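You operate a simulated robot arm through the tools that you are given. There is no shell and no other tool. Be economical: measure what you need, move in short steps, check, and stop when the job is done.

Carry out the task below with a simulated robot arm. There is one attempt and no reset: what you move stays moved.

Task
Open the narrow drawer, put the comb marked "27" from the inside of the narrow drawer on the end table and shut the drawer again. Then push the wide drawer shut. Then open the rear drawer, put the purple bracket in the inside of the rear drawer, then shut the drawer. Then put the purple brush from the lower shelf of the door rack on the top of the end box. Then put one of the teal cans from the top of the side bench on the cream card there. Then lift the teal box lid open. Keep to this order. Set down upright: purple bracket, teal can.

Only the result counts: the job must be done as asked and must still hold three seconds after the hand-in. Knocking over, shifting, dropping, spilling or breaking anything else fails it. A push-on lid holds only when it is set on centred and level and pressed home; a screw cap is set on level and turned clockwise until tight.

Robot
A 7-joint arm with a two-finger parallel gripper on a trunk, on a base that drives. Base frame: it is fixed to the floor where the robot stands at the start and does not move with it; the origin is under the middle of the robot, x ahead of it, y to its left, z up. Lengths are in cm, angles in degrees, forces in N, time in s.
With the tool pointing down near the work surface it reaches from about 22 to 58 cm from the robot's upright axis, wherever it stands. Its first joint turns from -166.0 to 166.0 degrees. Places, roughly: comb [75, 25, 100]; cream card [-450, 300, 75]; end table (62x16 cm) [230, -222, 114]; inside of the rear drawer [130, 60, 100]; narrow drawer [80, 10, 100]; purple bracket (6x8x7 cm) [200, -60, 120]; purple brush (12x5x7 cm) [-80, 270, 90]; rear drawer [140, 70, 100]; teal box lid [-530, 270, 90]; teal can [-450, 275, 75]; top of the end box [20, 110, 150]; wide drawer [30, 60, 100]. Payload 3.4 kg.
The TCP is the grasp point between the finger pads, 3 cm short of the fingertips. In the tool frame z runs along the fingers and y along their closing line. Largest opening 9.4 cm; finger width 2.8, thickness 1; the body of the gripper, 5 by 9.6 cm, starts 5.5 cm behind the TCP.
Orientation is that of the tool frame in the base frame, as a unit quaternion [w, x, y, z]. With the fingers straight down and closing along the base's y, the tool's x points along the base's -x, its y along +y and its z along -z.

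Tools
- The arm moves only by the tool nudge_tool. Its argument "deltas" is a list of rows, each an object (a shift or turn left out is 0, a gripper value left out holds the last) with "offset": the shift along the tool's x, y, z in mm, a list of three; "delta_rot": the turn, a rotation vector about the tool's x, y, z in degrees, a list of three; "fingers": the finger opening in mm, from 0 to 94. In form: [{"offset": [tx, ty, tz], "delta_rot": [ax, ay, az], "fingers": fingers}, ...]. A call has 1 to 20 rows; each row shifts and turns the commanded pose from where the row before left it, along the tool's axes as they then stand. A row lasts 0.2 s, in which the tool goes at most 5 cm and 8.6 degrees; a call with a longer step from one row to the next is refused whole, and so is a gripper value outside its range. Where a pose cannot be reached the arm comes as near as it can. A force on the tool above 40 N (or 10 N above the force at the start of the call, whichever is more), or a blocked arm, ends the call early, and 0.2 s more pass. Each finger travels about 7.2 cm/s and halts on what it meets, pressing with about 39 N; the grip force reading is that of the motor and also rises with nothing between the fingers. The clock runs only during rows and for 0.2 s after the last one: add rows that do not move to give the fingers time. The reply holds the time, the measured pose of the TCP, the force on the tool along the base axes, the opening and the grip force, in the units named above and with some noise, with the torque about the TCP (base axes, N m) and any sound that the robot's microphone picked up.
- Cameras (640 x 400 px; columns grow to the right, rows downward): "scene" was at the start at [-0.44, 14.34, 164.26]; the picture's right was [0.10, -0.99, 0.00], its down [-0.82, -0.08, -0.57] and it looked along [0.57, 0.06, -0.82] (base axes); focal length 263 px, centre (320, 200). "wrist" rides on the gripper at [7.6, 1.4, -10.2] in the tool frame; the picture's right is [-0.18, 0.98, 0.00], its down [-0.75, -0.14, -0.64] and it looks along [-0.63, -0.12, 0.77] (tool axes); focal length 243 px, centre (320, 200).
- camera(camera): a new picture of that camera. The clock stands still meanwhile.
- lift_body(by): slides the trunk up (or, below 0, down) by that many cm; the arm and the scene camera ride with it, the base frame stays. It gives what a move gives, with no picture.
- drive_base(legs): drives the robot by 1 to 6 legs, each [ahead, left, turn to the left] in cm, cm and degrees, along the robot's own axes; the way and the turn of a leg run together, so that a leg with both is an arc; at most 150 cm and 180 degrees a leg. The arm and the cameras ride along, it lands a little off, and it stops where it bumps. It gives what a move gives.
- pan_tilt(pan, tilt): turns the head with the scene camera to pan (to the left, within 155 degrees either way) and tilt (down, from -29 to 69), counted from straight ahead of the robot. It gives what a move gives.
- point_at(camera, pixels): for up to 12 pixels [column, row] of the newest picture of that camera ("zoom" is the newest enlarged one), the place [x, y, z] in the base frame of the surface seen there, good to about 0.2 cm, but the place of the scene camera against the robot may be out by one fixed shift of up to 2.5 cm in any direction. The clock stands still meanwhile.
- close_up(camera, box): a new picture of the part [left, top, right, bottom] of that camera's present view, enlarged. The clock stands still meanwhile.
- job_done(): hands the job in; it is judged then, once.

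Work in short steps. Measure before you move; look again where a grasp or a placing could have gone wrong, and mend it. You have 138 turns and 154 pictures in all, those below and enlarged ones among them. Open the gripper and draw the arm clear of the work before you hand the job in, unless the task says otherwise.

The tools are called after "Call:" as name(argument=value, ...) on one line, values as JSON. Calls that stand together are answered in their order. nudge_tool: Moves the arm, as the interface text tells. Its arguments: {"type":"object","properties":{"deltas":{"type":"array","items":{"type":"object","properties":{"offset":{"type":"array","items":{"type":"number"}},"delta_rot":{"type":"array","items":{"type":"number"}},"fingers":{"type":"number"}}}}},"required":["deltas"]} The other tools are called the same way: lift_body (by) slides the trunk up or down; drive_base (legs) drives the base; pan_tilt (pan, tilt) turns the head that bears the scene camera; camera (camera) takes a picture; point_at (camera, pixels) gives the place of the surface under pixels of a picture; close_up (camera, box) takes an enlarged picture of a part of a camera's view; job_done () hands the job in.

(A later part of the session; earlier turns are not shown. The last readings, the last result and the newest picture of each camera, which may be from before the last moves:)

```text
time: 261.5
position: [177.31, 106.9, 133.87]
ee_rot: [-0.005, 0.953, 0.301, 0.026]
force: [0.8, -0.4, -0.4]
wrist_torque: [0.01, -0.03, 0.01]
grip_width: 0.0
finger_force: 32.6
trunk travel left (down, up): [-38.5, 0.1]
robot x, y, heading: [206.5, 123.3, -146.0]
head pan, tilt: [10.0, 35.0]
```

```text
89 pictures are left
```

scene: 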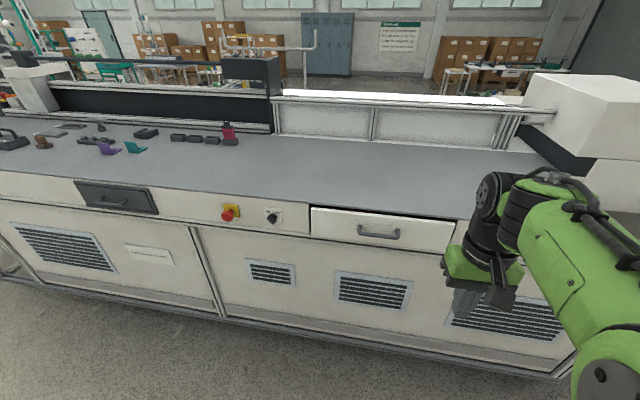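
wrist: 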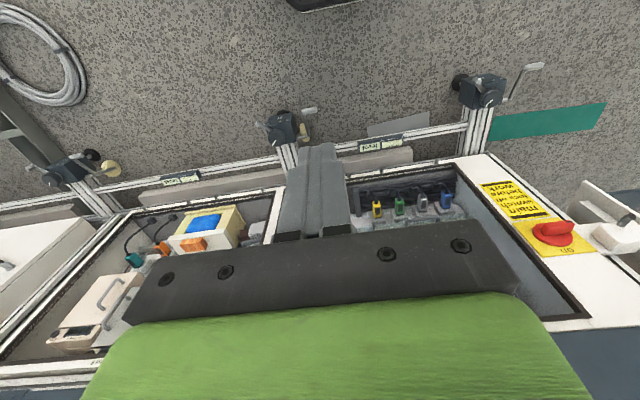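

The rear drawer (handle at (380,233)) and the purple bracket at (107,148) are seen. I measure.

Call:
point_at(camera="scene", pixels=[[380, 236], [362, 232], [398, 236], [320, 225], [450, 240], [320, 195], [107, 148], [133, 147], [440, 330], [380, 200], [250, 200], [100, 140]])

Call:
close_up(camera="scene", box=[290, 170, 490, 290])

Call:
close_up(camera="scene", box=[0, 110, 250, 220])

```text
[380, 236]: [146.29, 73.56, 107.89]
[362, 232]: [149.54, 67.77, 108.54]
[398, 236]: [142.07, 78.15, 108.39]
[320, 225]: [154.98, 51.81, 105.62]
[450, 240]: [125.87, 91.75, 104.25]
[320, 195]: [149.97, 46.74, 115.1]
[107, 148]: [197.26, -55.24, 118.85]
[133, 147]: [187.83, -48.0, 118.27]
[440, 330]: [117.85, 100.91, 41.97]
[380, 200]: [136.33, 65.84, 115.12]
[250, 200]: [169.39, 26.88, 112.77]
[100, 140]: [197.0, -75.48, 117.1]
```

```text
3.20 times, centred on (390, 230) of scene
```

zoom: 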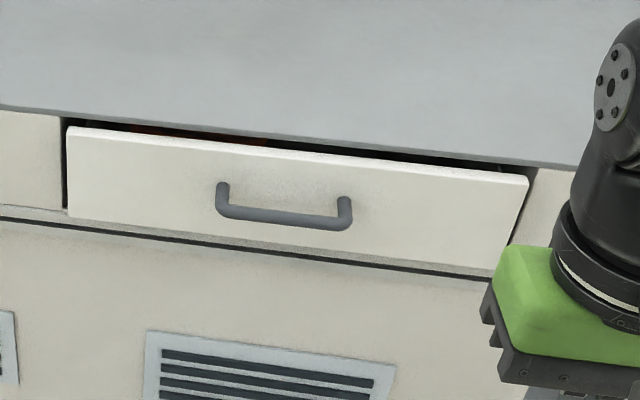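

```text
2.56 times, centred on (125, 165) of scene
```

zoom: 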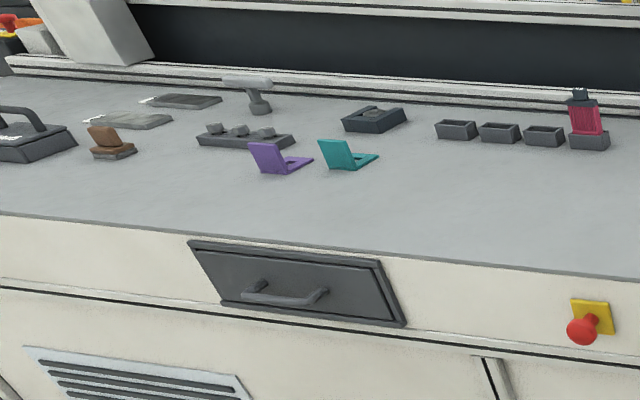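

I set the tool level again (as with the narrow drawer): extend 6 cm, rotate 90° about z, tilt forward.

Call:
nudge_tool(deltas=[{"offset": [-60, 0, 0], "delta_rot": [0, 0, 0], "fingers": 60}, {"delta_rot": [0, 0, 8.5]}, {"delta_rot": [0, 0, 8.5]}, {"delta_rot": [0, 0, 8.5]}, {"delta_rot": [0, 0, 8.5]}, {"delta_rot": [0, 0, 8.5]}, {"delta_rot": [0, 0, 8.5]}, {"delta_rot": [0, 0, 8.5]}, {"delta_rot": [0, 0, 8.5]}, {"delta_rot": [0, 0, 8.5]}, {"delta_rot": [0, 0, 8.5]}, {"delta_rot": [0, 0, 5]}])

Call:
nudge_tool(deltas=[{"delta_rot": [-8.5, 0, 0]}, {"delta_rot": [-8.5, 0, 0]}, {"delta_rot": [-8.5, 0, 0]}, {"delta_rot": [-8.5, 0, 0]}, {"delta_rot": [-8.5, 0, 0]}, {"delta_rot": [-8.5, 0, 0]}, {"delta_rot": [-8.5, 0, 0]}, {"delta_rot": [-8.5, 0, 0]}, {"delta_rot": [-8.5, 0, 0]}, {"delta_rot": [-8.5, 0, 0]}, {"delta_rot": [-4, 0, 0]}])

Call:
drive_base(legs=[[10, 9, 0]])

```text
refused: row 1 steps farther than a row can; nothing moved
```

```text
time: 263.9
position: [177.32, 107.02, 133.86]
ee_rot: [0.665, 0.683, 0.196, 0.229]
force: [-0.4, 0.7, -0.3]
wrist_torque: [0.0, 0.04, 0.0]
grip_width: 0.01
finger_force: 32.7
trunk travel left (down, up): [-38.5, 0.1]
robot x, y, heading: [206.19, 123.38, -146.0]
head pan, tilt: [10.0, 35.0]
```

```text
time: 265.2
position: [174.21, 93.72, 133.89]
ee_rot: [0.664, 0.684, 0.196, 0.23]
force: [0.6, -0.1, -0.3]
wrist_torque: [0.01, -0.01, 0.01]
grip_width: 0.0
finger_force: 32.8
trunk travel left (down, up): [-38.5, 0.1]
robot x, y, heading: [203.16, 110.52, -145.9]
head pan, tilt: [10.0, 35.0]
```

The first call was refused, so the tilt went sideways; I undo it and redo it properly.

Call:
nudge_tool(deltas=[{"delta_rot": [8.5, 0, 0], "fingers": 60}, {"delta_rot": [8.5, 0, 0]}, {"delta_rot": [8.5, 0, 0]}, {"delta_rot": [8.5, 0, 0]}, {"delta_rot": [8.5, 0, 0]}, {"delta_rot": [8.5, 0, 0]}, {"delta_rot": [8.5, 0, 0]}, {"delta_rot": [8.5, 0, 0]}, {"delta_rot": [8.5, 0, 0]}, {"delta_rot": [8.5, 0, 0]}, {"delta_rot": [6, 0, 0]}, {"offset": [-40, 0, 0]}, {"offset": [-20, 0, 0]}])

Call:
nudge_tool(deltas=[{"delta_rot": [0, 0, 8.5]}, {"delta_rot": [0, 0, 8.5]}, {"delta_rot": [0, 0, 8.5]}, {"delta_rot": [0, 0, 8.5]}, {"delta_rot": [0, 0, 8.5]}, {"delta_rot": [0, 0, 8.5]}, {"delta_rot": [0, 0, 8.5]}, {"delta_rot": [0, 0, 8.5]}, {"delta_rot": [0, 0, 8.5]}, {"delta_rot": [0, 0, 8.5]}, {"delta_rot": [0, 0, 5]}])

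Call:
nudge_tool(deltas=[{"delta_rot": [-8.5, 0, 0]}, {"delta_rot": [-8.5, 0, 0]}, {"delta_rot": [-8.5, 0, 0]}, {"delta_rot": [-8.5, 0, 0]}, {"delta_rot": [-8.5, 0, 0]}, {"delta_rot": [-8.5, 0, 0]}, {"delta_rot": [-8.5, 0, 0]}, {"delta_rot": [-8.5, 0, 0]}, {"delta_rot": [-8.5, 0, 0]}, {"delta_rot": [-8.5, 0, 0]}, {"delta_rot": [-5, 0, 0]}])

```text
time: 268.0
position: [169.2, 90.24, 133.44]
ee_rot: [-0.022, 0.953, 0.302, 0.022]
force: [0.2, -0.3, 0.5]
wrist_torque: [0.03, 0.0, 0.02]
grip_width: 6.01
finger_force: 0.1
trunk travel left (down, up): [-38.5, 0.1]
robot x, y, heading: [203.2, 110.25, -145.9]
head pan, tilt: [10.0, 35.0]
```

```text
time: 270.4
position: [169.46, 90.17, 133.54]
ee_rot: [-0.031, 0.887, -0.461, -0.001]
force: [-0.7, -0.3, 0.1]
wrist_torque: [0.0, 0.03, 0.02]
grip_width: 6.0
finger_force: 0.1
trunk travel left (down, up): [-38.5, 0.1]
robot x, y, heading: [203.02, 110.29, -145.9]
head pan, tilt: [10.0, 35.0]
```

```text
time: 272.8
position: [167.22, 89.74, 135.81]
ee_rot: [0.545, 0.699, -0.358, -0.294]
force: [0.2, -1.0, -0.3]
wrist_torque: [0.02, -0.04, -0.05]
grip_width: 6.01
finger_force: 0.0
out of reach, approached as far as the arm can: row 9, 10, 11
trunk travel left (down, up): [-38.5, 0.1]
robot x, y, heading: [203.16, 110.38, -145.9]
head pan, tilt: [10.0, 35.0]
```

Tool now points forward, 13° down. I lower the trunk to handle height and level it.

Call:
lift_body(by=-26)

Call:
nudge_tool(deltas=[{"offset": [0, 0, 30], "delta_rot": [-6.5, 0, 0]}, {"offset": [0, 0, 10], "delta_rot": [-6.5, 0, 0]}])

Call:
camera(camera="wrist")

```text
time: 275.5
position: [167.19, 89.96, 109.83]
ee_rot: [0.547, 0.698, -0.358, -0.292]
force: [-0.1, -0.9, -0.3]
wrist_torque: [-0.02, 0.02, -0.02]
grip_width: 5.99
finger_force: 0.1
trunk travel left (down, up): [-12.5, 26.1]
robot x, y, heading: [203.09, 110.26, -145.7]
head pan, tilt: [10.0, 35.0]
```

```text
time: 276.1
position: [164.09, 87.55, 109.15]
ee_rot: [0.621, 0.633, -0.322, -0.332]
force: [0.2, -0.5, 0.3]
wrist_torque: [0.02, -0.01, 0.0]
grip_width: 5.99
finger_force: 0.0
trunk travel left (down, up): [-12.5, 26.1]
robot x, y, heading: [203.2, 110.26, -146.1]
head pan, tilt: [10.0, 35.0]
```

```text
86 pictures are left
```

wrist: 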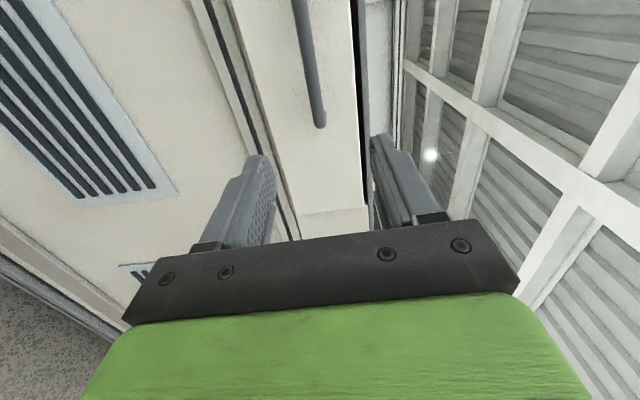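

Call:
point_at(camera="wrist", pixels=[[318, 110], [307, 40], [302, 5], [345, 100], [270, 60], [290, 30]])

```text
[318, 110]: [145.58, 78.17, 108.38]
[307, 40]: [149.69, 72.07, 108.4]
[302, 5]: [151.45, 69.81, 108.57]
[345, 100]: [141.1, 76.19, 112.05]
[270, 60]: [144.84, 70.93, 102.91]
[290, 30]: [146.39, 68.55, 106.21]
```

Bar centre ≈ [148.8,73.4,108.4], face at d≈159.8. I drive 10 cm closer and 3 cm left, then extend 11.5 cm onto the bar.

Call:
drive_base(legs=[[9.5, 3.3, 0]])

Call:
nudge_tool(deltas=[{"offset": [0, -8, 30]}, {"offset": [0, 0, 30]}, {"offset": [0, 0, 20]}])

Call:
camera(camera="wrist")

```text
time: 277.2
position: [158.07, 79.53, 109.14]
ee_rot: [0.621, 0.634, -0.323, -0.329]
force: [-0.1, -1.3, -0.1]
wrist_torque: [0.01, -0.02, -0.01]
grip_width: 6.02
finger_force: 0.0
trunk travel left (down, up): [-12.5, 26.1]
robot x, y, heading: [197.01, 102.22, -145.9]
head pan, tilt: [10.0, 35.0]
```

```text
time: 278.0
position: [151.53, 74.95, 108.3]
ee_rot: [0.621, 0.633, -0.322, -0.331]
force: [-0.1, 0.3, -0.4]
wrist_torque: [0.0, -0.02, -0.05]
grip_width: 6.0
finger_force: 0.1
trunk travel left (down, up): [-12.5, 26.1]
robot x, y, heading: [197.54, 102.03, -146.0]
head pan, tilt: [10.0, 35.0]
```

```text
85 pictures are left
```

wrist: 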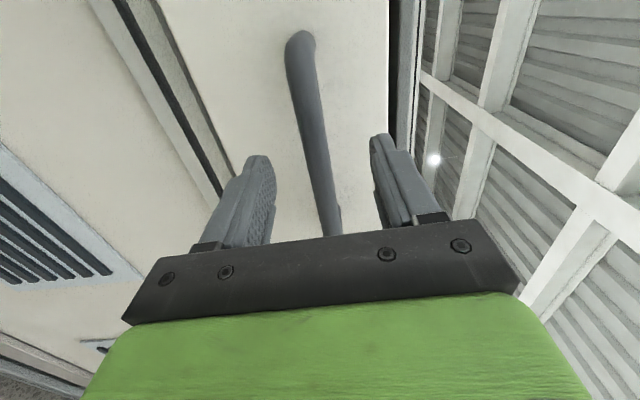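

The bar is between the fingers; forward 3.3 cm more, close, and pull.

Call:
nudge_tool(deltas=[{"offset": [0, 0, 20]}, {"offset": [0, 0, 13]}, {"fingers": 0}, {"fingers": 0}, {"fingers": 0}, {"fingers": 0}])

Call:
nudge_tool(deltas=[{"offset": [0, 0, -15]}, {"offset": [0, 0, -20]}, {"offset": [0, 0, -25]}, {"offset": [0, 0, -25]}, {"offset": [0, 0, -20]}])

Call:
camera(camera="scene")

```text
time: 279.4
position: [148.84, 73.14, 108.13]
ee_rot: [0.621, 0.635, -0.323, -0.326]
force: [6.3, 2.4, -19.9]
wrist_torque: [-0.86, -0.65, -0.14]
grip_width: 1.99
finger_force: 44.6
trunk travel left (down, up): [-12.5, 26.1]
robot x, y, heading: [197.19, 102.4, -145.5]
head pan, tilt: [10.0, 35.0]
```

```text
time: 280.6
position: [157.58, 78.98, 108.04]
ee_rot: [0.62, 0.636, -0.322, -0.327]
force: [7.6, -9.6, -26.8]
wrist_torque: [-0.67, -0.46, 0.49]
grip_width: 1.93
finger_force: 44.7
trunk travel left (down, up): [-12.5, 26.1]
robot x, y, heading: [197.56, 102.11, -145.9]
head pan, tilt: [10.0, 35.0]
```

```text
84 pictures are left
```

scene: 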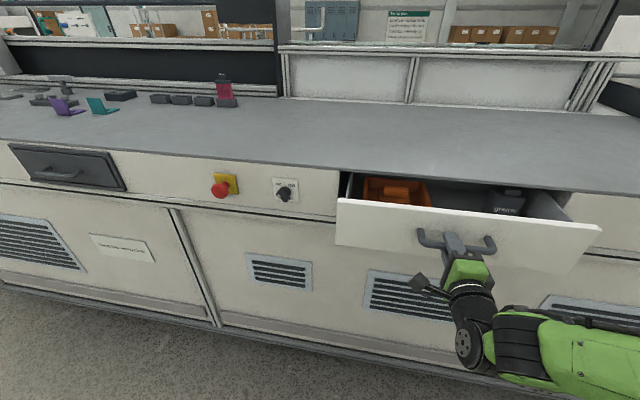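

Opened ~13 cm; an orange box and a grease tin are inside. I open 8 cm more with the base, then release and back off.

Call:
drive_base(legs=[[-8, 0, 0]])

Call:
nudge_tool(deltas=[{"fingers": 60}, {"fingers": 60}, {"fingers": 60}, {"fingers": 60}])

Call:
drive_base(legs=[[-15, 0, 0]])

Call:
lift_body(by=26)

Call:
camera(camera="scene")

```text
time: 281.8
position: [164.61, 83.64, 108.04]
ee_rot: [0.621, 0.637, -0.323, -0.322]
force: [2.2, -1.0, -0.8]
wrist_torque: [-0.36, -0.31, 0.47]
grip_width: 1.89
finger_force: 45.7
trunk travel left (down, up): [-12.5, 26.1]
robot x, y, heading: [204.02, 106.51, -146.1]
head pan, tilt: [10.0, 35.0]
stopped in leg 1: the force on the tool passed its limit at 40 N (the readings are from after the stop); the commanded pose is now the measured one
```

```text
time: 282.8
position: [164.38, 83.66, 108.1]
ee_rot: [0.621, 0.636, -0.324, -0.323]
force: [0.1, -0.4, 0.9]
wrist_torque: [-0.01, 0.01, -0.02]
grip_width: 6.0
finger_force: 0.1
trunk travel left (down, up): [-12.5, 26.1]
robot x, y, heading: [203.86, 106.69, -146.0]
head pan, tilt: [10.0, 35.0]
```

```text
time: 284.2
position: [177.18, 92.21, 108.08]
ee_rot: [0.622, 0.636, -0.323, -0.323]
force: [0.0, 0.1, 0.4]
wrist_torque: [0.0, -0.02, 0.0]
grip_width: 6.0
finger_force: 0.1
trunk travel left (down, up): [-12.5, 26.1]
robot x, y, heading: [216.31, 115.52, -145.7]
head pan, tilt: [10.0, 35.0]
```

```text
time: 286.9
position: [177.01, 92.17, 133.98]
ee_rot: [0.621, 0.637, -0.323, -0.323]
force: [0.2, 0.0, -0.3]
wrist_torque: [-0.02, 0.01, 0.0]
grip_width: 6.02
finger_force: 0.0
trunk travel left (down, up): [-38.5, 0.1]
robot x, y, heading: [216.6, 114.76, -145.8]
head pan, tilt: [10.0, 35.0]
```

```text
83 pictures are left
```

scene: 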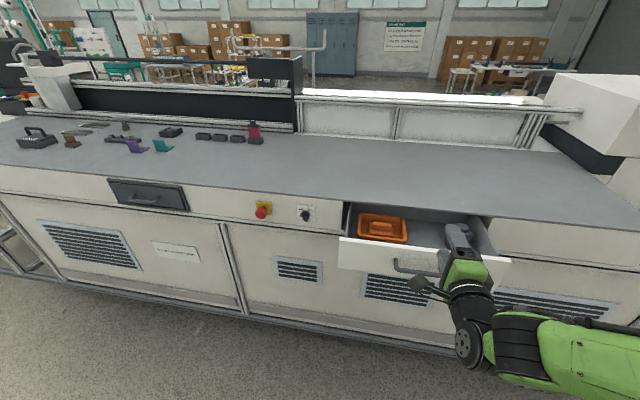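

The drawer is fully open. I turn the tool down and drive left toward the bracket.

Call:
nudge_tool(deltas=[{"delta_rot": [8.5, 0, 0], "fingers": 80}, {"delta_rot": [8.5, 0, 0]}, {"delta_rot": [8.5, 0, 0]}, {"delta_rot": [8.5, 0, 0]}, {"delta_rot": [8.5, 0, 0]}, {"delta_rot": [8.5, 0, 0]}, {"delta_rot": [8.5, 0, 0]}, {"delta_rot": [8.5, 0, 0]}, {"delta_rot": [8.5, 0, 0]}, {"delta_rot": [8.5, 0, 0]}, {"delta_rot": [5, 0, 0]}])

Call:
drive_base(legs=[[0, 125, 0], [40, 0, 0]])

Call:
pan_tilt(pan=0, tilt=45)

Call:
camera(camera="scene")

Call:
camera(camera="wrist")

```text
time: 289.3
position: [179.28, 94.74, 131.16]
ee_rot: [-0.011, 0.89, -0.456, 0.001]
force: [0.0, 0.2, -0.2]
wrist_torque: [-0.02, 0.0, -0.02]
grip_width: 7.99
finger_force: 0.0
out of reach, approached as far as the arm can: row 10, 11
trunk travel left (down, up): [-38.5, 0.1]
robot x, y, heading: [216.44, 115.13, -145.9]
head pan, tilt: [10.0, 35.0]
```

```text
time: 297.7
position: [214.55, -31.12, 131.18]
ee_rot: [-0.01, 0.885, -0.465, -0.001]
force: [-0.4, -0.5, -0.3]
wrist_torque: [0.02, 0.02, 0.03]
grip_width: 8.02
finger_force: 0.1
trunk travel left (down, up): [-38.5, 0.1]
robot x, y, heading: [251.85, -11.11, -146.5]
head pan, tilt: [10.0, 35.0]
```

```text
time: 298.4
position: [214.57, -31.04, 131.14]
ee_rot: [-0.01, 0.886, -0.464, -0.001]
force: [-0.1, 0.4, -0.5]
wrist_torque: [0.03, 0.0, 0.0]
grip_width: 8.0
finger_force: 0.1
trunk travel left (down, up): [-38.5, 0.1]
robot x, y, heading: [252.25, -11.0, -146.7]
head pan, tilt: [0.0, 45.0]
```

```text
82 pictures are left
```

scene: 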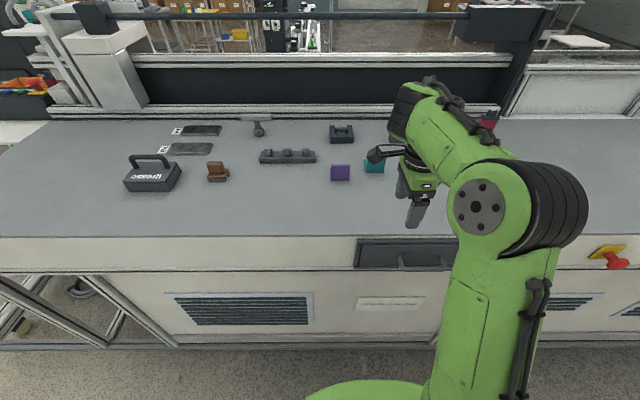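

```text
81 pictures are left
```

wrist: 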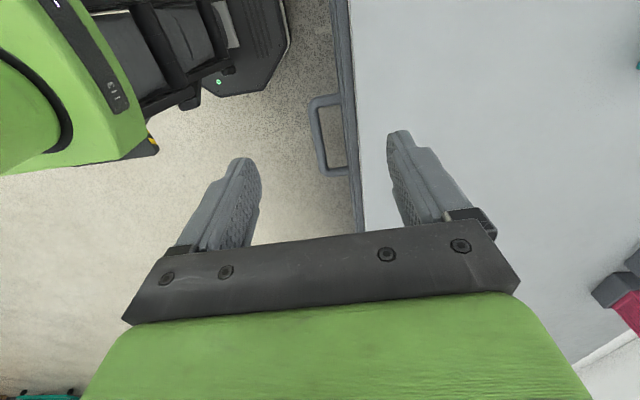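

Call:
point_at(camera="scene", pixels=[[340, 175], [332, 166], [348, 166], [340, 181], [374, 167], [340, 235], [330, 290]])

Call:
close_up(camera="scene", box=[290, 120, 430, 220])

```text
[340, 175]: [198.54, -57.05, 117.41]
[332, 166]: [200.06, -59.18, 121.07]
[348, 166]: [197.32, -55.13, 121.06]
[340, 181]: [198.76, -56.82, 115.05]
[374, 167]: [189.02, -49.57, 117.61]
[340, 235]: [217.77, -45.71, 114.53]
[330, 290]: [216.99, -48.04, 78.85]
```

```text
4.00 times, centred on (360, 170) of scene
```

zoom: 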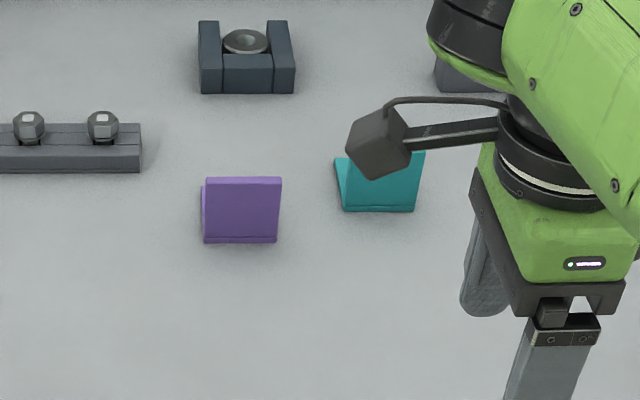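

The bracket's upright plate faces me, base away. I drive 13 cm closer, move the tool near it and look with the wrist camera.

Call:
drive_base(legs=[[13, 0, 0]])

Call:
nudge_tool(deltas=[{"offset": [40, 0, -20], "delta_rot": [1.2, 0, 0]}, {"offset": [40, 20, 0]}, {"offset": [30, 20, 0]}])

Call:
camera(camera="wrist")

```text
time: 299.7
position: [203.62, -38.36, 131.33]
ee_rot: [-0.01, 0.886, -0.463, -0.001]
force: [0.9, -0.1, -1.1]
wrist_torque: [-0.01, 0.0, 0.0]
grip_width: 8.02
finger_force: 0.1
trunk travel left (down, up): [-38.5, 0.1]
robot x, y, heading: [241.24, -18.21, -146.8]
head pan, tilt: [0.0, 45.0]
```

```text
time: 300.5
position: [209.94, -44.84, 129.14]
ee_rot: [-0.017, 0.886, -0.464, 0.005]
force: [0.4, 0.7, 0.5]
wrist_torque: [0.0, -0.04, -0.03]
grip_width: 8.02
finger_force: 0.0
out of reach, approached as far as the arm can: row 1, 2, 3
trunk travel left (down, up): [-38.5, 0.1]
robot x, y, heading: [240.93, -18.59, -146.5]
head pan, tilt: [0.0, 45.0]
```

```text
79 pictures are left
```

wrist: 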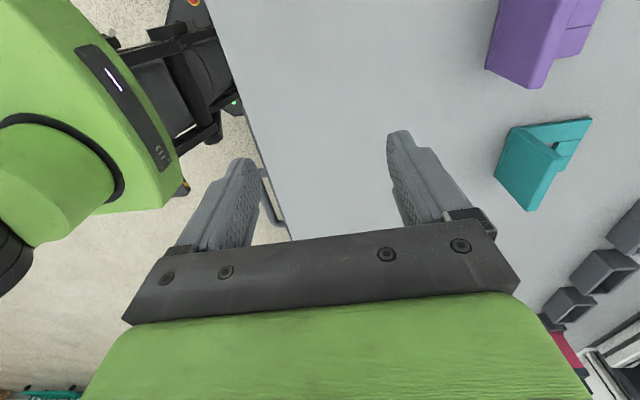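

Call:
point_at(camera="wrist", pixels=[[500, 40], [535, 60], [545, 40], [548, 15], [520, 30], [575, 45], [510, 150], [540, 180], [440, 100], [560, 20]])

```text
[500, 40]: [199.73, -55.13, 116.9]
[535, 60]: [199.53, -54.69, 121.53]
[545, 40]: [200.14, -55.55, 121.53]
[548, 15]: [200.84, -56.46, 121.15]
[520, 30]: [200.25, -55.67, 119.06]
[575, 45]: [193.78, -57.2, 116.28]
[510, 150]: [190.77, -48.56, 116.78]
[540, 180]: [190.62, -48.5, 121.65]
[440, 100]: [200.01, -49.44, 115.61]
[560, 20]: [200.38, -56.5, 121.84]
```

Plate near face at d≈136, top z 121.8, s centre ≈157; base behind it. I nudge the base closer and move the tool over the plate.

Call:
drive_base(legs=[[2.5, 4, 0]])

Call:
nudge_tool(deltas=[{"delta_rot": [-2.4, 0, 0], "offset": [0, 30, 0]}, {"offset": [0, 40, 0]}, {"offset": [0, 40, 0]}, {"offset": [0, 15, 0]}])

Call:
camera(camera="wrist")

```text
time: 301.4
position: [210.04, -49.51, 129.17]
ee_rot: [-0.016, 0.885, -0.464, 0.005]
force: [0.4, -0.1, 0.1]
wrist_torque: [0.02, 0.03, 0.04]
grip_width: 7.99
finger_force: 0.0
trunk travel left (down, up): [-38.5, 0.1]
robot x, y, heading: [241.25, -23.23, -146.7]
head pan, tilt: [0.0, 45.0]
```

```text
time: 302.4
position: [204.11, -49.9, 124.91]
ee_rot: [0.002, 0.886, -0.464, -0.006]
force: [0.2, -0.5, 0.0]
wrist_torque: [-0.02, 0.01, 0.02]
grip_width: 8.0
finger_force: 0.1
out of reach, approached as far as the arm can: row 1, 2, 3, 4
trunk travel left (down, up): [-38.5, 0.1]
robot x, y, heading: [241.21, -23.18, -146.7]
head pan, tilt: [0.0, 45.0]
```

```text
78 pictures are left
```

wrist: 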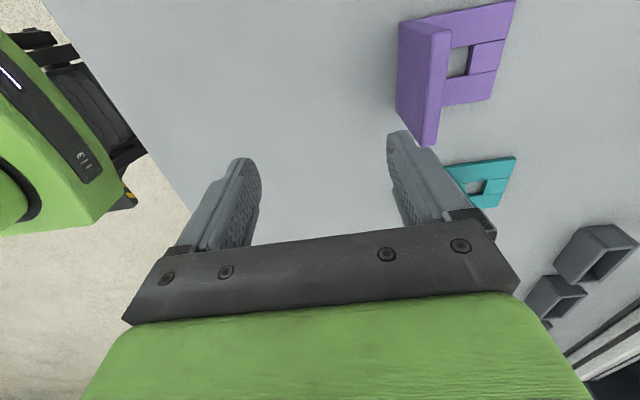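

The arm is limited in this posture; I look at its configuration.

Call:
camera(camera="scene")

```text
77 pictures are left
```

scene: 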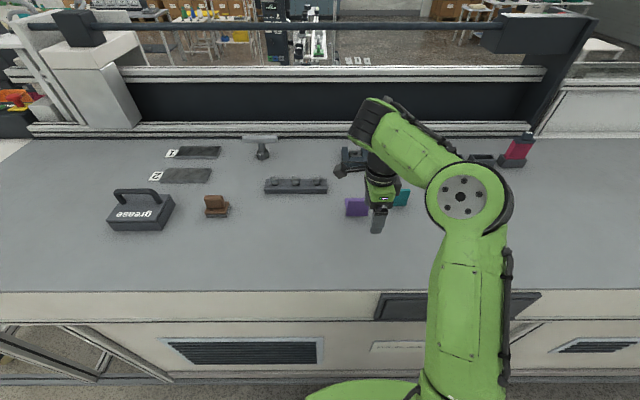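

The elbow has drifted outward. I retract and rotate the tool back to the home orientation to recover a better posture.

Call:
nudge_tool(deltas=[{"offset": [0, -40, -20]}, {"offset": [0, -40, -20]}, {"delta_rot": [0, 0, -8.5]}, {"delta_rot": [0, 0, -8.5]}, {"delta_rot": [0, 0, -8.5]}, {"delta_rot": [0, 0, -8.5]}, {"delta_rot": [0, 0, -8.5]}, {"delta_rot": [0, 0, -8.5]}, {"delta_rot": [0, 0, -8.5]}, {"delta_rot": [0, 0, -8.5]}, {"delta_rot": [0, 0, -8.5]}, {"delta_rot": [0, 0, -8.5]}, {"delta_rot": [0, 0, -5]}, {"offset": [-30, 0, 0]}, {"offset": [-30, 0, 0]}])

Call:
camera(camera="scene")

```text
time: 305.6
position: [205.89, -48.86, 128.67]
ee_rot: [-0.001, 0.954, 0.299, -0.005]
force: [1.1, -0.1, 0.1]
wrist_torque: [-0.02, -0.01, 0.01]
grip_width: 8.02
finger_force: 0.1
trunk travel left (down, up): [-38.5, 0.1]
robot x, y, heading: [241.36, -23.35, -146.6]
head pan, tilt: [0.0, 45.0]
```

```text
76 pictures are left
```

scene: 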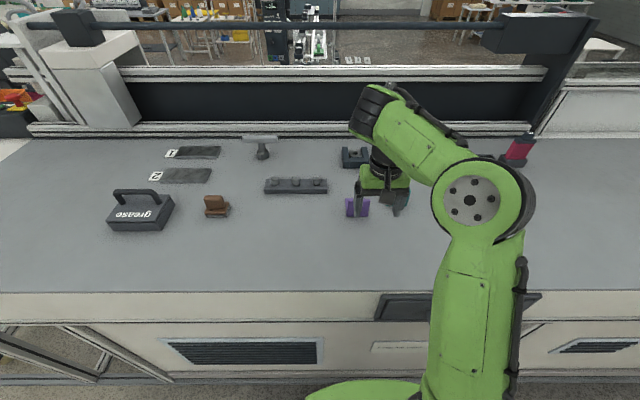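

No reach limit here. I extend forward in this orientation, higher, before rotating.

Call:
nudge_tool(deltas=[{"offset": [-30, 10, 0]}, {"offset": [-30, 10, 0]}, {"offset": [-30, 0, 0]}])

Call:
nudge_tool(deltas=[{"delta_rot": [0, 0, -8.5]}, {"delta_rot": [0, 0, -8.5]}, {"delta_rot": [0, 0, -8.5]}, {"delta_rot": [0, 0, -8.5]}, {"delta_rot": [0, 0, -8.5]}, {"delta_rot": [0, 0, -8.5]}, {"delta_rot": [0, 0, -8.5]}, {"delta_rot": [0, 0, -8.5]}, {"delta_rot": [0, 0, -8.5]}, {"delta_rot": [0, 0, -8.5]}, {"delta_rot": [0, 0, -5]}])

Call:
camera(camera="wrist")

```text
time: 306.4
position: [203.63, -49.69, 124.86]
ee_rot: [-0.001, 0.954, 0.298, -0.006]
force: [0.1, 0.4, -0.4]
wrist_torque: [0.01, 0.02, 0.04]
grip_width: 8.0
finger_force: 0.0
out of reach, approached as far as the arm can: row 1, 2, 3
trunk travel left (down, up): [-38.5, 0.1]
robot x, y, heading: [241.13, -22.98, -146.7]
head pan, tilt: [0.0, 45.0]
```

```text
time: 308.8
position: [203.73, -49.79, 125.11]
ee_rot: [-0.006, 0.462, 0.887, -0.004]
force: [0.5, -0.3, 0.3]
wrist_torque: [-0.03, 0.01, 0.0]
grip_width: 8.0
finger_force: 0.1
trunk travel left (down, up): [-38.5, 0.1]
robot x, y, heading: [240.97, -23.18, -146.8]
head pan, tilt: [0.0, 45.0]
```

```text
75 pictures are left
```

wrist: 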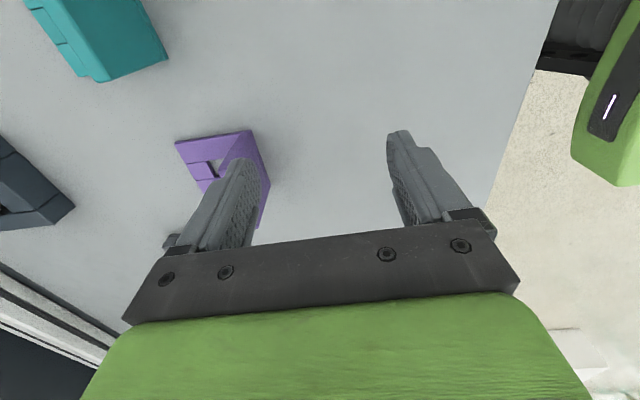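

Reach in this posture is limited at height. Instead I grip the plate by its side edges: home orientation (closing along the plate's width), at z≈119.5, sliding in from my side.

Call:
nudge_tool(deltas=[{"delta_rot": [0, 0, 8.5]}, {"delta_rot": [0, 0, 8.5]}, {"delta_rot": [0, 0, 8.5]}, {"delta_rot": [0, 0, 8.5]}, {"delta_rot": [0, 0, 8.5]}, {"delta_rot": [0, 0, 8.5]}, {"delta_rot": [0, 0, 8.5]}, {"delta_rot": [0, 0, 8.5]}, {"delta_rot": [0, 0, 8.5]}, {"delta_rot": [0, 0, 8.5]}, {"delta_rot": [0, 0, 5]}, {"offset": [0, 28, 0]}, {"offset": [0, 0, 25]}, {"offset": [0, 0, 28]}])

Call:
camera(camera="wrist")

```text
time: 311.8
position: [205.72, -51.24, 119.11]
ee_rot: [-0.002, 0.955, 0.298, -0.006]
force: [-0.7, 0.0, -0.1]
wrist_torque: [0.01, 0.01, 0.01]
grip_width: 8.01
finger_force: 0.0
out of reach, approached as far as the arm can: row 12
trunk travel left (down, up): [-38.5, 0.1]
robot x, y, heading: [240.89, -22.85, -146.6]
head pan, tilt: [0.0, 45.0]
```

```text
74 pictures are left
```

wrist: 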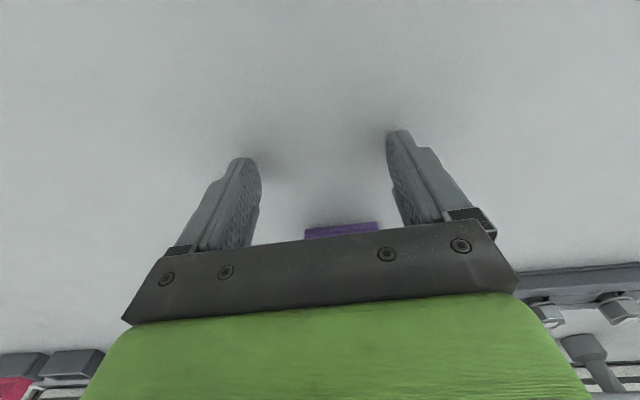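

The plate's foot shows between the fingers at (305–378, 230). I measure its edges and go forward.

Call:
point_at(camera="wrist", pixels=[[308, 233], [375, 227], [340, 229], [340, 215]])

Call:
nudge_tool(deltas=[{"offset": [-25, 5, 0]}, {"offset": [-25, 0, 0]}, {"offset": [-10, 0, 0]}])

Call:
camera(camera="wrist")

```text
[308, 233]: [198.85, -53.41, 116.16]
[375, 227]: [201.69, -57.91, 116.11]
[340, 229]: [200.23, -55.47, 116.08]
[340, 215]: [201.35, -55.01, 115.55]
```

```text
time: 312.6
position: [202.83, -52.18, 118.59]
ee_rot: [-0.002, 0.955, 0.298, -0.005]
force: [0.5, 0.3, 0.3]
wrist_torque: [0.02, -0.02, 0.01]
grip_width: 8.01
finger_force: 0.1
out of reach, approached as far as the arm can: row 1, 2, 3
trunk travel left (down, up): [-38.5, 0.1]
robot x, y, heading: [241.23, -22.95, -146.6]
head pan, tilt: [0.0, 45.0]
```

```text
73 pictures are left
```

wrist: 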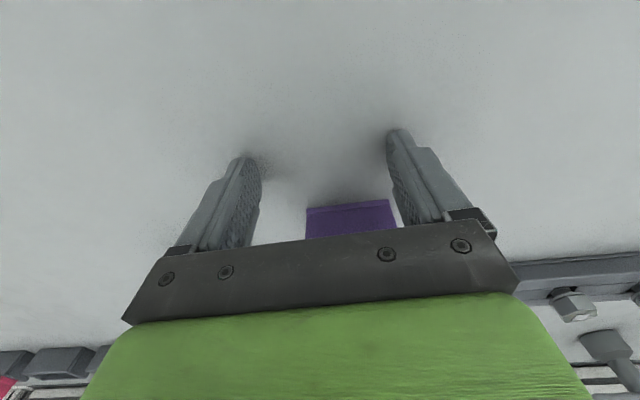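

Arm limit again, 4 cm short. I creep the base forward 3.5 cm and 1.5 cm left so the fingers straddle the plate.

Call:
drive_base(legs=[[3.5, 1.5, 0]])

Call:
camera(camera="wrist")

```text
time: 313.6
position: [201.97, -53.02, 118.63]
ee_rot: [-0.002, 0.957, 0.29, -0.007]
force: [0.7, -0.8, -1.0]
wrist_torque: [-0.02, 0.02, 0.03]
grip_width: 7.99
finger_force: 0.1
trunk travel left (down, up): [-38.5, 0.1]
robot x, y, heading: [240.86, -24.56, -147.4]
head pan, tilt: [0.0, 45.0]
stopped in leg 1: the robot was blocked; the commanded pose is now the measured one
```

```text
72 pictures are left
```

wrist: 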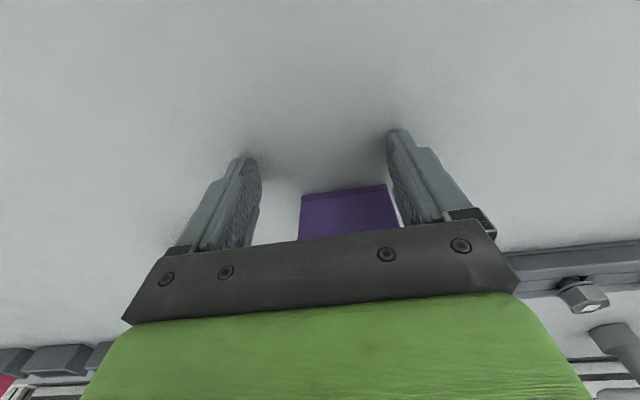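

The base touches the machine. I tilt the tool ~24° forward (fingers pointing away and down) to gain reach, then slide forward over the plate edges.

Call:
nudge_tool(deltas=[{"offset": [0, 0, -12], "delta_rot": [0, -8, 0]}, {"delta_rot": [0, -8, 0]}, {"delta_rot": [0, -8, 0], "offset": [0, 12, 0]}, {"offset": [-9, 0, 4]}, {"offset": [-9, 0, 4]}, {"offset": [-7, 0, 3]}])

Call:
camera(camera="wrist")

```text
time: 315.0
position: [200.39, -55.72, 119.83]
ee_rot: [0.059, 0.934, 0.285, -0.206]
force: [0.1, 0.0, 0.0]
wrist_torque: [0.0, 0.0, 0.02]
grip_width: 8.01
finger_force: 0.0
trunk travel left (down, up): [-38.5, 0.1]
robot x, y, heading: [240.48, -24.51, -147.7]
head pan, tilt: [0.0, 45.0]
```

```text
71 pictures are left
```

wrist: 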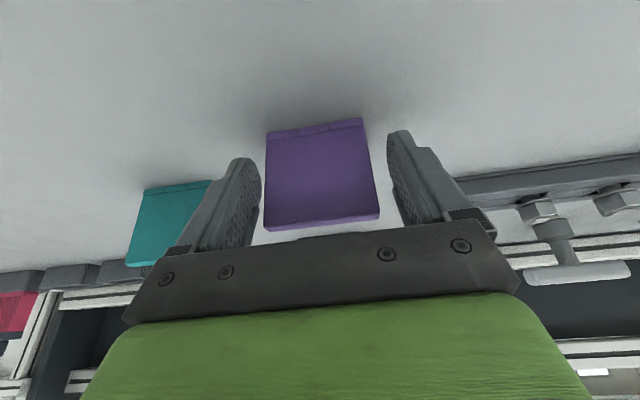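

Fingers straddle the purple plate. A touch further forward, then close.

Call:
nudge_tool(deltas=[{"offset": [-7, 0, 3]}, {"fingers": 55}, {"fingers": 45}, {"fingers": 0}, {"fingers": 0}, {"fingers": 0}, {"fingers": 0}])

Call:
camera(camera="wrist")

```text
time: 316.6
position: [199.76, -56.19, 119.82]
ee_rot: [0.058, 0.934, 0.285, -0.206]
force: [-1.4, -0.1, 2.3]
wrist_torque: [0.05, 0.07, 0.03]
grip_width: 6.28
finger_force: 39.1
trunk travel left (down, up): [-38.5, 0.1]
robot x, y, heading: [240.65, -24.55, -147.6]
head pan, tilt: [0.0, 45.0]
```

```text
70 pictures are left
```

wrist: 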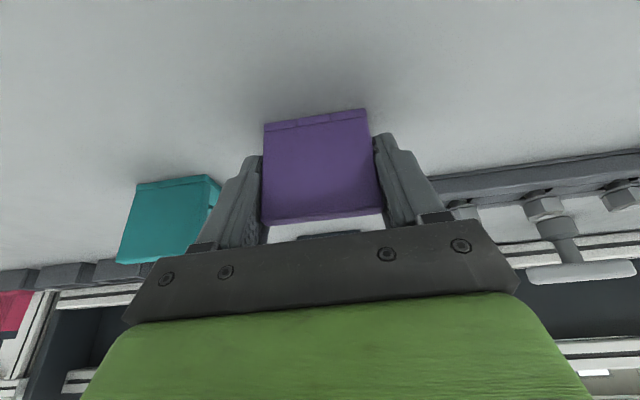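

Bracket gripped (6.3 cm). I lift 4 cm and retract the arm, then check.

Call:
nudge_tool(deltas=[{"offset": [-4, 0, -9]}, {"offset": [-8, 0, -18]}, {"offset": [-4, 0, -9]}, {"offset": [27, 0, -12]}, {"offset": [27, 0, -12]}, {"offset": [36, 0, -16]}, {"offset": [8, 0, -30]}])

Call:
camera(camera="wrist")

```text
time: 318.2
position: [209.47, -49.34, 126.31]
ee_rot: [0.059, 0.934, 0.285, -0.205]
force: [0.1, -0.9, -1.1]
wrist_torque: [0.0, -0.02, 0.02]
grip_width: 6.29
finger_force: 39.1
trunk travel left (down, up): [-38.5, 0.1]
robot x, y, heading: [240.35, -24.15, -147.1]
head pan, tilt: [0.0, 45.0]
```

```text
69 pictures are left
```

wrist: 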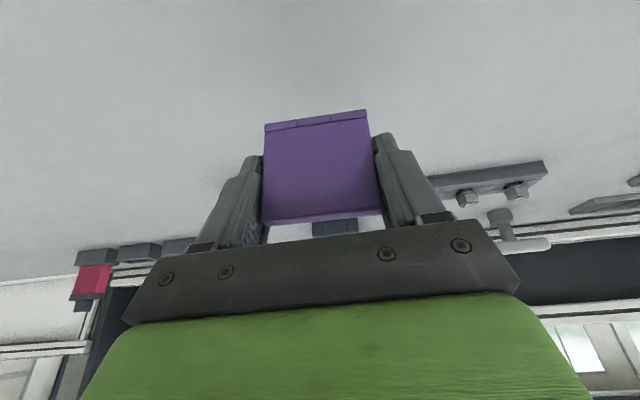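

Held well and level. I back away and drive right to the open drawer.

Call:
drive_base(legs=[[-52, 0, 0], [0, 0, 0.7], [0, -136, 0]])

Call:
pan_tilt(pan=0, tilt=50)

Call:
camera(camera="scene")

```text
time: 328.0
position: [180.02, 91.24, 126.04]
ee_rot: [0.06, 0.933, 0.291, -0.205]
force: [1.0, 0.5, -2.2]
wrist_torque: [0.0, -0.05, 0.03]
grip_width: 6.22
finger_force: 39.2
trunk travel left (down, up): [-38.5, 0.1]
robot x, y, heading: [210.76, 116.7, -146.4]
head pan, tilt: [0.0, 45.0]
```

```text
time: 328.6
position: [179.96, 91.15, 126.11]
ee_rot: [0.059, 0.932, 0.292, -0.205]
force: [0.9, -0.5, -1.9]
wrist_torque: [-0.01, 0.0, 0.05]
grip_width: 6.2
finger_force: 38.7
trunk travel left (down, up): [-38.5, 0.1]
robot x, y, heading: [210.89, 116.67, -146.5]
head pan, tilt: [0.0, 50.0]
```

```text
68 pictures are left
```

scene: 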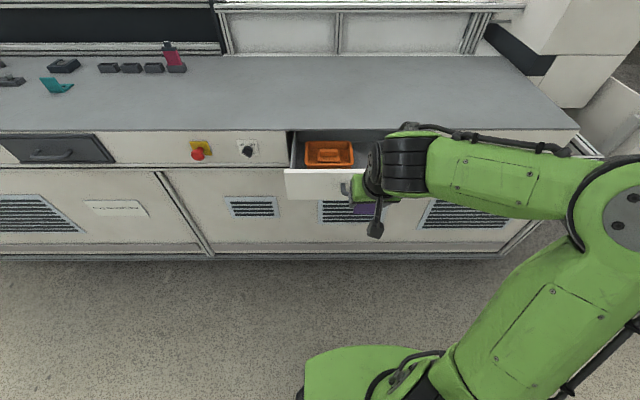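

Call:
close_up(camera="scene", box=[270, 120, 430, 220])

Call:
point_at(camera="scene", pixels=[[308, 155], [350, 160], [362, 155], [330, 168], [290, 172], [358, 145], [330, 142], [300, 160]])

Call:
camera(camera="wrist")

```text
4.00 times, centred on (350, 170) of scene
```

zoom: 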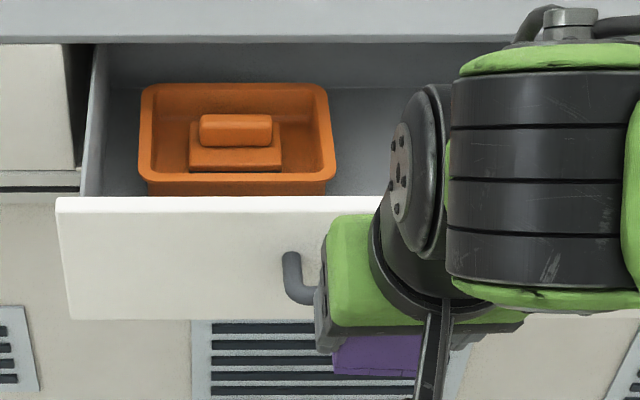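

```text
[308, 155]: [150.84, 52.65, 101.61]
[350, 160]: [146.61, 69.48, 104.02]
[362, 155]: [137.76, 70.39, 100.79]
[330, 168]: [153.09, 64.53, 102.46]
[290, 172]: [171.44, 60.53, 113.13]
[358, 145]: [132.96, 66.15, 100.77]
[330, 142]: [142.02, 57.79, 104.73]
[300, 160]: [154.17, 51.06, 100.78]
```

```text
66 pictures are left
```

wrist: 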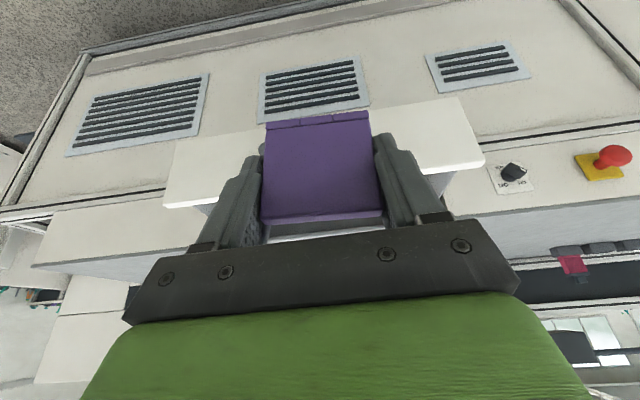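

The camera mount would foul the drawer front at this tilt, so I yaw the tool (with the bracket) 90° about the vertical, pointing to my right, so the bracket lies along the drawer's width.

Call:
nudge_tool(deltas=[{"delta_rot": [3.33, 0, 7.48]}, {"delta_rot": [3.33, 0, 7.48]}, {"delta_rot": [3.33, 0, 7.48]}, {"delta_rot": [3.33, 0, 7.48]}, {"delta_rot": [3.33, 0, 7.48]}, {"delta_rot": [3.33, 0, 7.48]}, {"delta_rot": [3.33, 0, 7.48]}, {"delta_rot": [3.33, 0, 7.48]}, {"delta_rot": [3.33, 0, 7.48]}, {"delta_rot": [3.33, 0, 7.48]}, {"delta_rot": [3.33, 0, 7.48]}])

Call:
camera(camera="scene")

Call:
camera(camera="wrist")

```text
time: 331.1
position: [180.5, 96.25, 125.09]
ee_rot: [-0.092, 0.864, -0.457, -0.19]
force: [-0.2, -0.6, -1.2]
wrist_torque: [-0.01, -0.01, 0.01]
grip_width: 6.19
finger_force: 39.3
out of reach, approached as far as the arm can: row 8, 9, 10, 11
trunk travel left (down, up): [-38.5, 0.1]
robot x, y, heading: [210.54, 116.33, -146.3]
head pan, tilt: [0.0, 50.0]
```

```text
65 pictures are left
```

scene: 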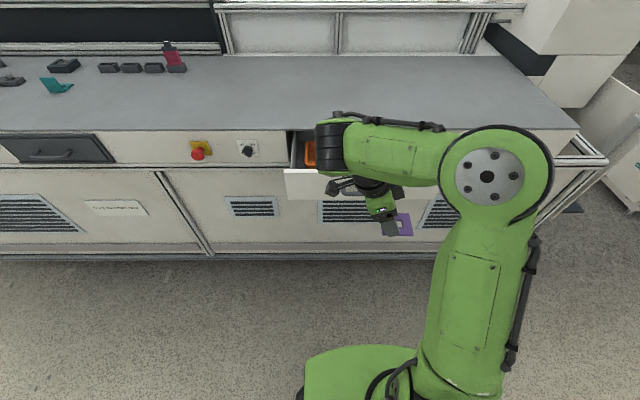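

```text
64 pictures are left
```

wrist: 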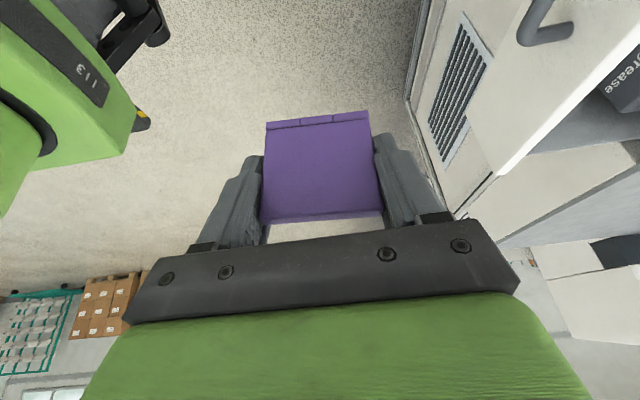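

Pose works: tool tilts toward my right with the bracket still upright. I measure the tin, the bin and my elbow before going in.

Call:
point_at(camera="wrist", pixels=[[605, 95], [630, 110], [600, 130], [500, 170], [560, 180], [545, 130]])

Call:
point_at(camera="scene", pixels=[[488, 178], [540, 160], [400, 150], [332, 140], [450, 140], [296, 180], [310, 155], [520, 230]])

```text
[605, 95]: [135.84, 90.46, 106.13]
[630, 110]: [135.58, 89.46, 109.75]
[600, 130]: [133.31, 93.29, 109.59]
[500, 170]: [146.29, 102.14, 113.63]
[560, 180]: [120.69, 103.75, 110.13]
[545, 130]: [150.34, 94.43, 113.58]
```

```text
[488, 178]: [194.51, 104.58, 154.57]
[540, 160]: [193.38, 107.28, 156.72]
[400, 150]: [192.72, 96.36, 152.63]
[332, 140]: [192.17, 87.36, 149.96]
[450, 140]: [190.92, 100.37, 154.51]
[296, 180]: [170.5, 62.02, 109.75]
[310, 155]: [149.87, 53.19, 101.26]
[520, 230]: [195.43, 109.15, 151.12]
```

Free space in the drawer is s 1–22.8. I drive ahead 30 cm, 2.5 cm right, then extend 5.6 cm so the bracket is above the drawer.

Call:
drive_base(legs=[[30, -2.5, 0]])

Call:
nudge_tool(deltas=[{"offset": [0, 30, 0]}, {"offset": [0, 26, 0]}])

Call:
camera(camera="wrist")

Call:
camera(camera="scene")

```text
time: 333.1
position: [154.48, 82.27, 124.93]
ee_rot: [-0.093, 0.865, -0.455, -0.189]
force: [0.2, 0.5, -1.0]
wrist_torque: [-0.01, -0.02, 0.0]
grip_width: 6.21
finger_force: 39.1
trunk travel left (down, up): [-38.5, 0.1]
robot x, y, heading: [184.93, 102.5, -146.6]
head pan, tilt: [0.0, 50.0]
```

```text
time: 333.7
position: [150.59, 82.43, 123.93]
ee_rot: [-0.091, 0.865, -0.455, -0.189]
force: [-1.2, -0.8, -2.0]
wrist_torque: [0.02, 0.0, -0.03]
grip_width: 6.22
finger_force: 38.9
out of reach, approached as far as the arm can: row 1, 2
trunk travel left (down, up): [-38.5, 0.1]
robot x, y, heading: [185.07, 102.55, -146.7]
head pan, tilt: [0.0, 50.0]
```

```text
63 pictures are left
```

wrist: 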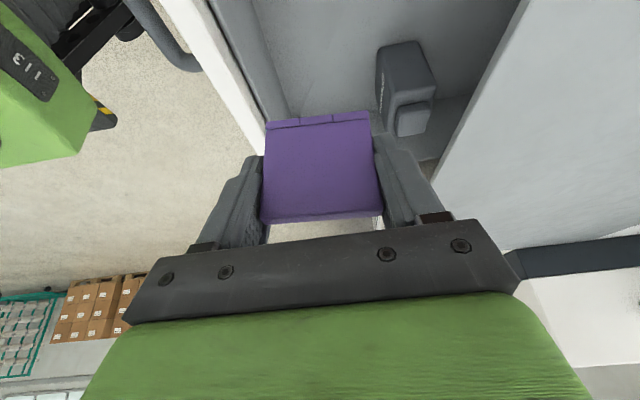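

```text
62 pictures are left
```

scene: 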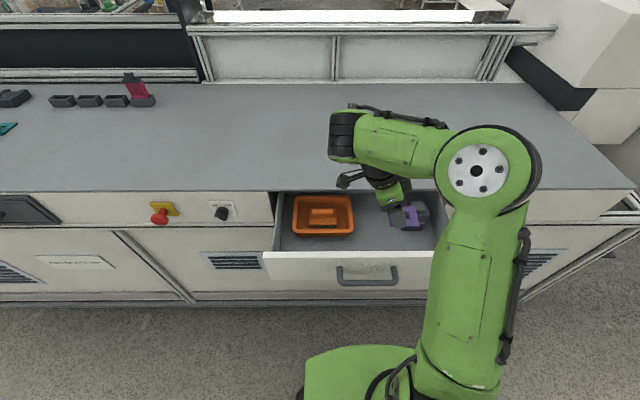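

TCP is at d 171, s 14.6. I shift the base 2 cm ahead and 2 cm left and lower with the trunk.

Call:
drive_base(legs=[[2.2, 2, 0]])

Call:
lift_body(by=-14)

Call:
camera(camera="wrist")

Call:
camera(camera="scene")

```text
time: 334.5
position: [150.02, 80.0, 124.06]
ee_rot: [-0.089, 0.865, -0.455, -0.189]
force: [0.5, -0.1, -1.8]
wrist_torque: [-0.02, 0.02, -0.04]
grip_width: 6.22
finger_force: 39.0
trunk travel left (down, up): [-38.5, 0.1]
robot x, y, heading: [184.33, 99.66, -146.7]
head pan, tilt: [0.0, 50.0]
```

```text
time: 336.2
position: [149.93, 79.72, 109.98]
ee_rot: [-0.091, 0.865, -0.457, -0.189]
force: [-1.1, -0.6, -2.2]
wrist_torque: [-0.04, -0.02, 0.03]
grip_width: 6.2
finger_force: 38.6
trunk travel left (down, up): [-24.5, 14.1]
robot x, y, heading: [184.08, 99.52, -146.9]
head pan, tilt: [0.0, 50.0]
```

```text
61 pictures are left
```

wrist: 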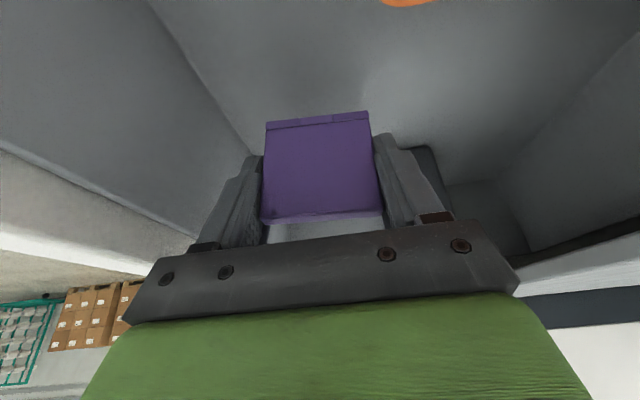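

```text
60 pictures are left
```

scene: 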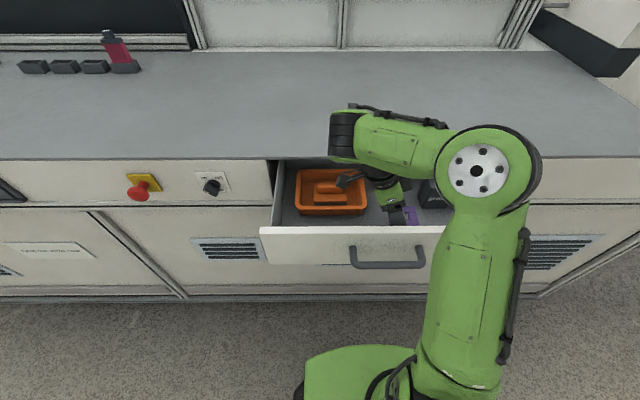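

Call:
point_at(camera="wrist", pixels=[[380, 100], [300, 90], [315, 125], [430, 155], [480, 200], [410, 3], [190, 190], [230, 140]])

```text
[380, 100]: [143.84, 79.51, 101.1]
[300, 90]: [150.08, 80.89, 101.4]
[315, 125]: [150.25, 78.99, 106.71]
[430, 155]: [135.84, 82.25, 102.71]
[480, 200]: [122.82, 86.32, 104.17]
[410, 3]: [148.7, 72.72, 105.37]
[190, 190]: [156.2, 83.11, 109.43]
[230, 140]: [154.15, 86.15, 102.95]
```

Floor z 101.2; bracket bottom ~4.6 cm above. I lower the trunk 4.2 cm, then finish with the arm until contact.

Call:
lift_body(by=-4.2)

Call:
nudge_tool(deltas=[{"offset": [1, 0, 2]}, {"offset": [1, 0, 2]}, {"offset": [1, 0, 2]}, {"offset": [1, 0, 2]}])

```text
time: 337.0
position: [149.92, 79.71, 105.88]
ee_rot: [-0.09, 0.865, -0.457, -0.189]
force: [0.1, 0.2, -1.7]
wrist_torque: [-0.04, -0.02, 0.02]
grip_width: 6.22
finger_force: 39.1
trunk travel left (down, up): [-20.3, 18.3]
robot x, y, heading: [184.11, 99.38, -146.7]
head pan, tilt: [0.0, 50.0]
```

```text
time: 338.0
position: [150.16, 79.87, 105.15]
ee_rot: [-0.089, 0.865, -0.457, -0.19]
force: [-1.7, 0.0, 26.6]
wrist_torque: [0.35, -0.75, 0.03]
grip_width: 6.34
finger_force: 39.0
trunk travel left (down, up): [-20.3, 18.3]
robot x, y, heading: [184.39, 99.36, -147.0]
head pan, tilt: [0.0, 50.0]
```

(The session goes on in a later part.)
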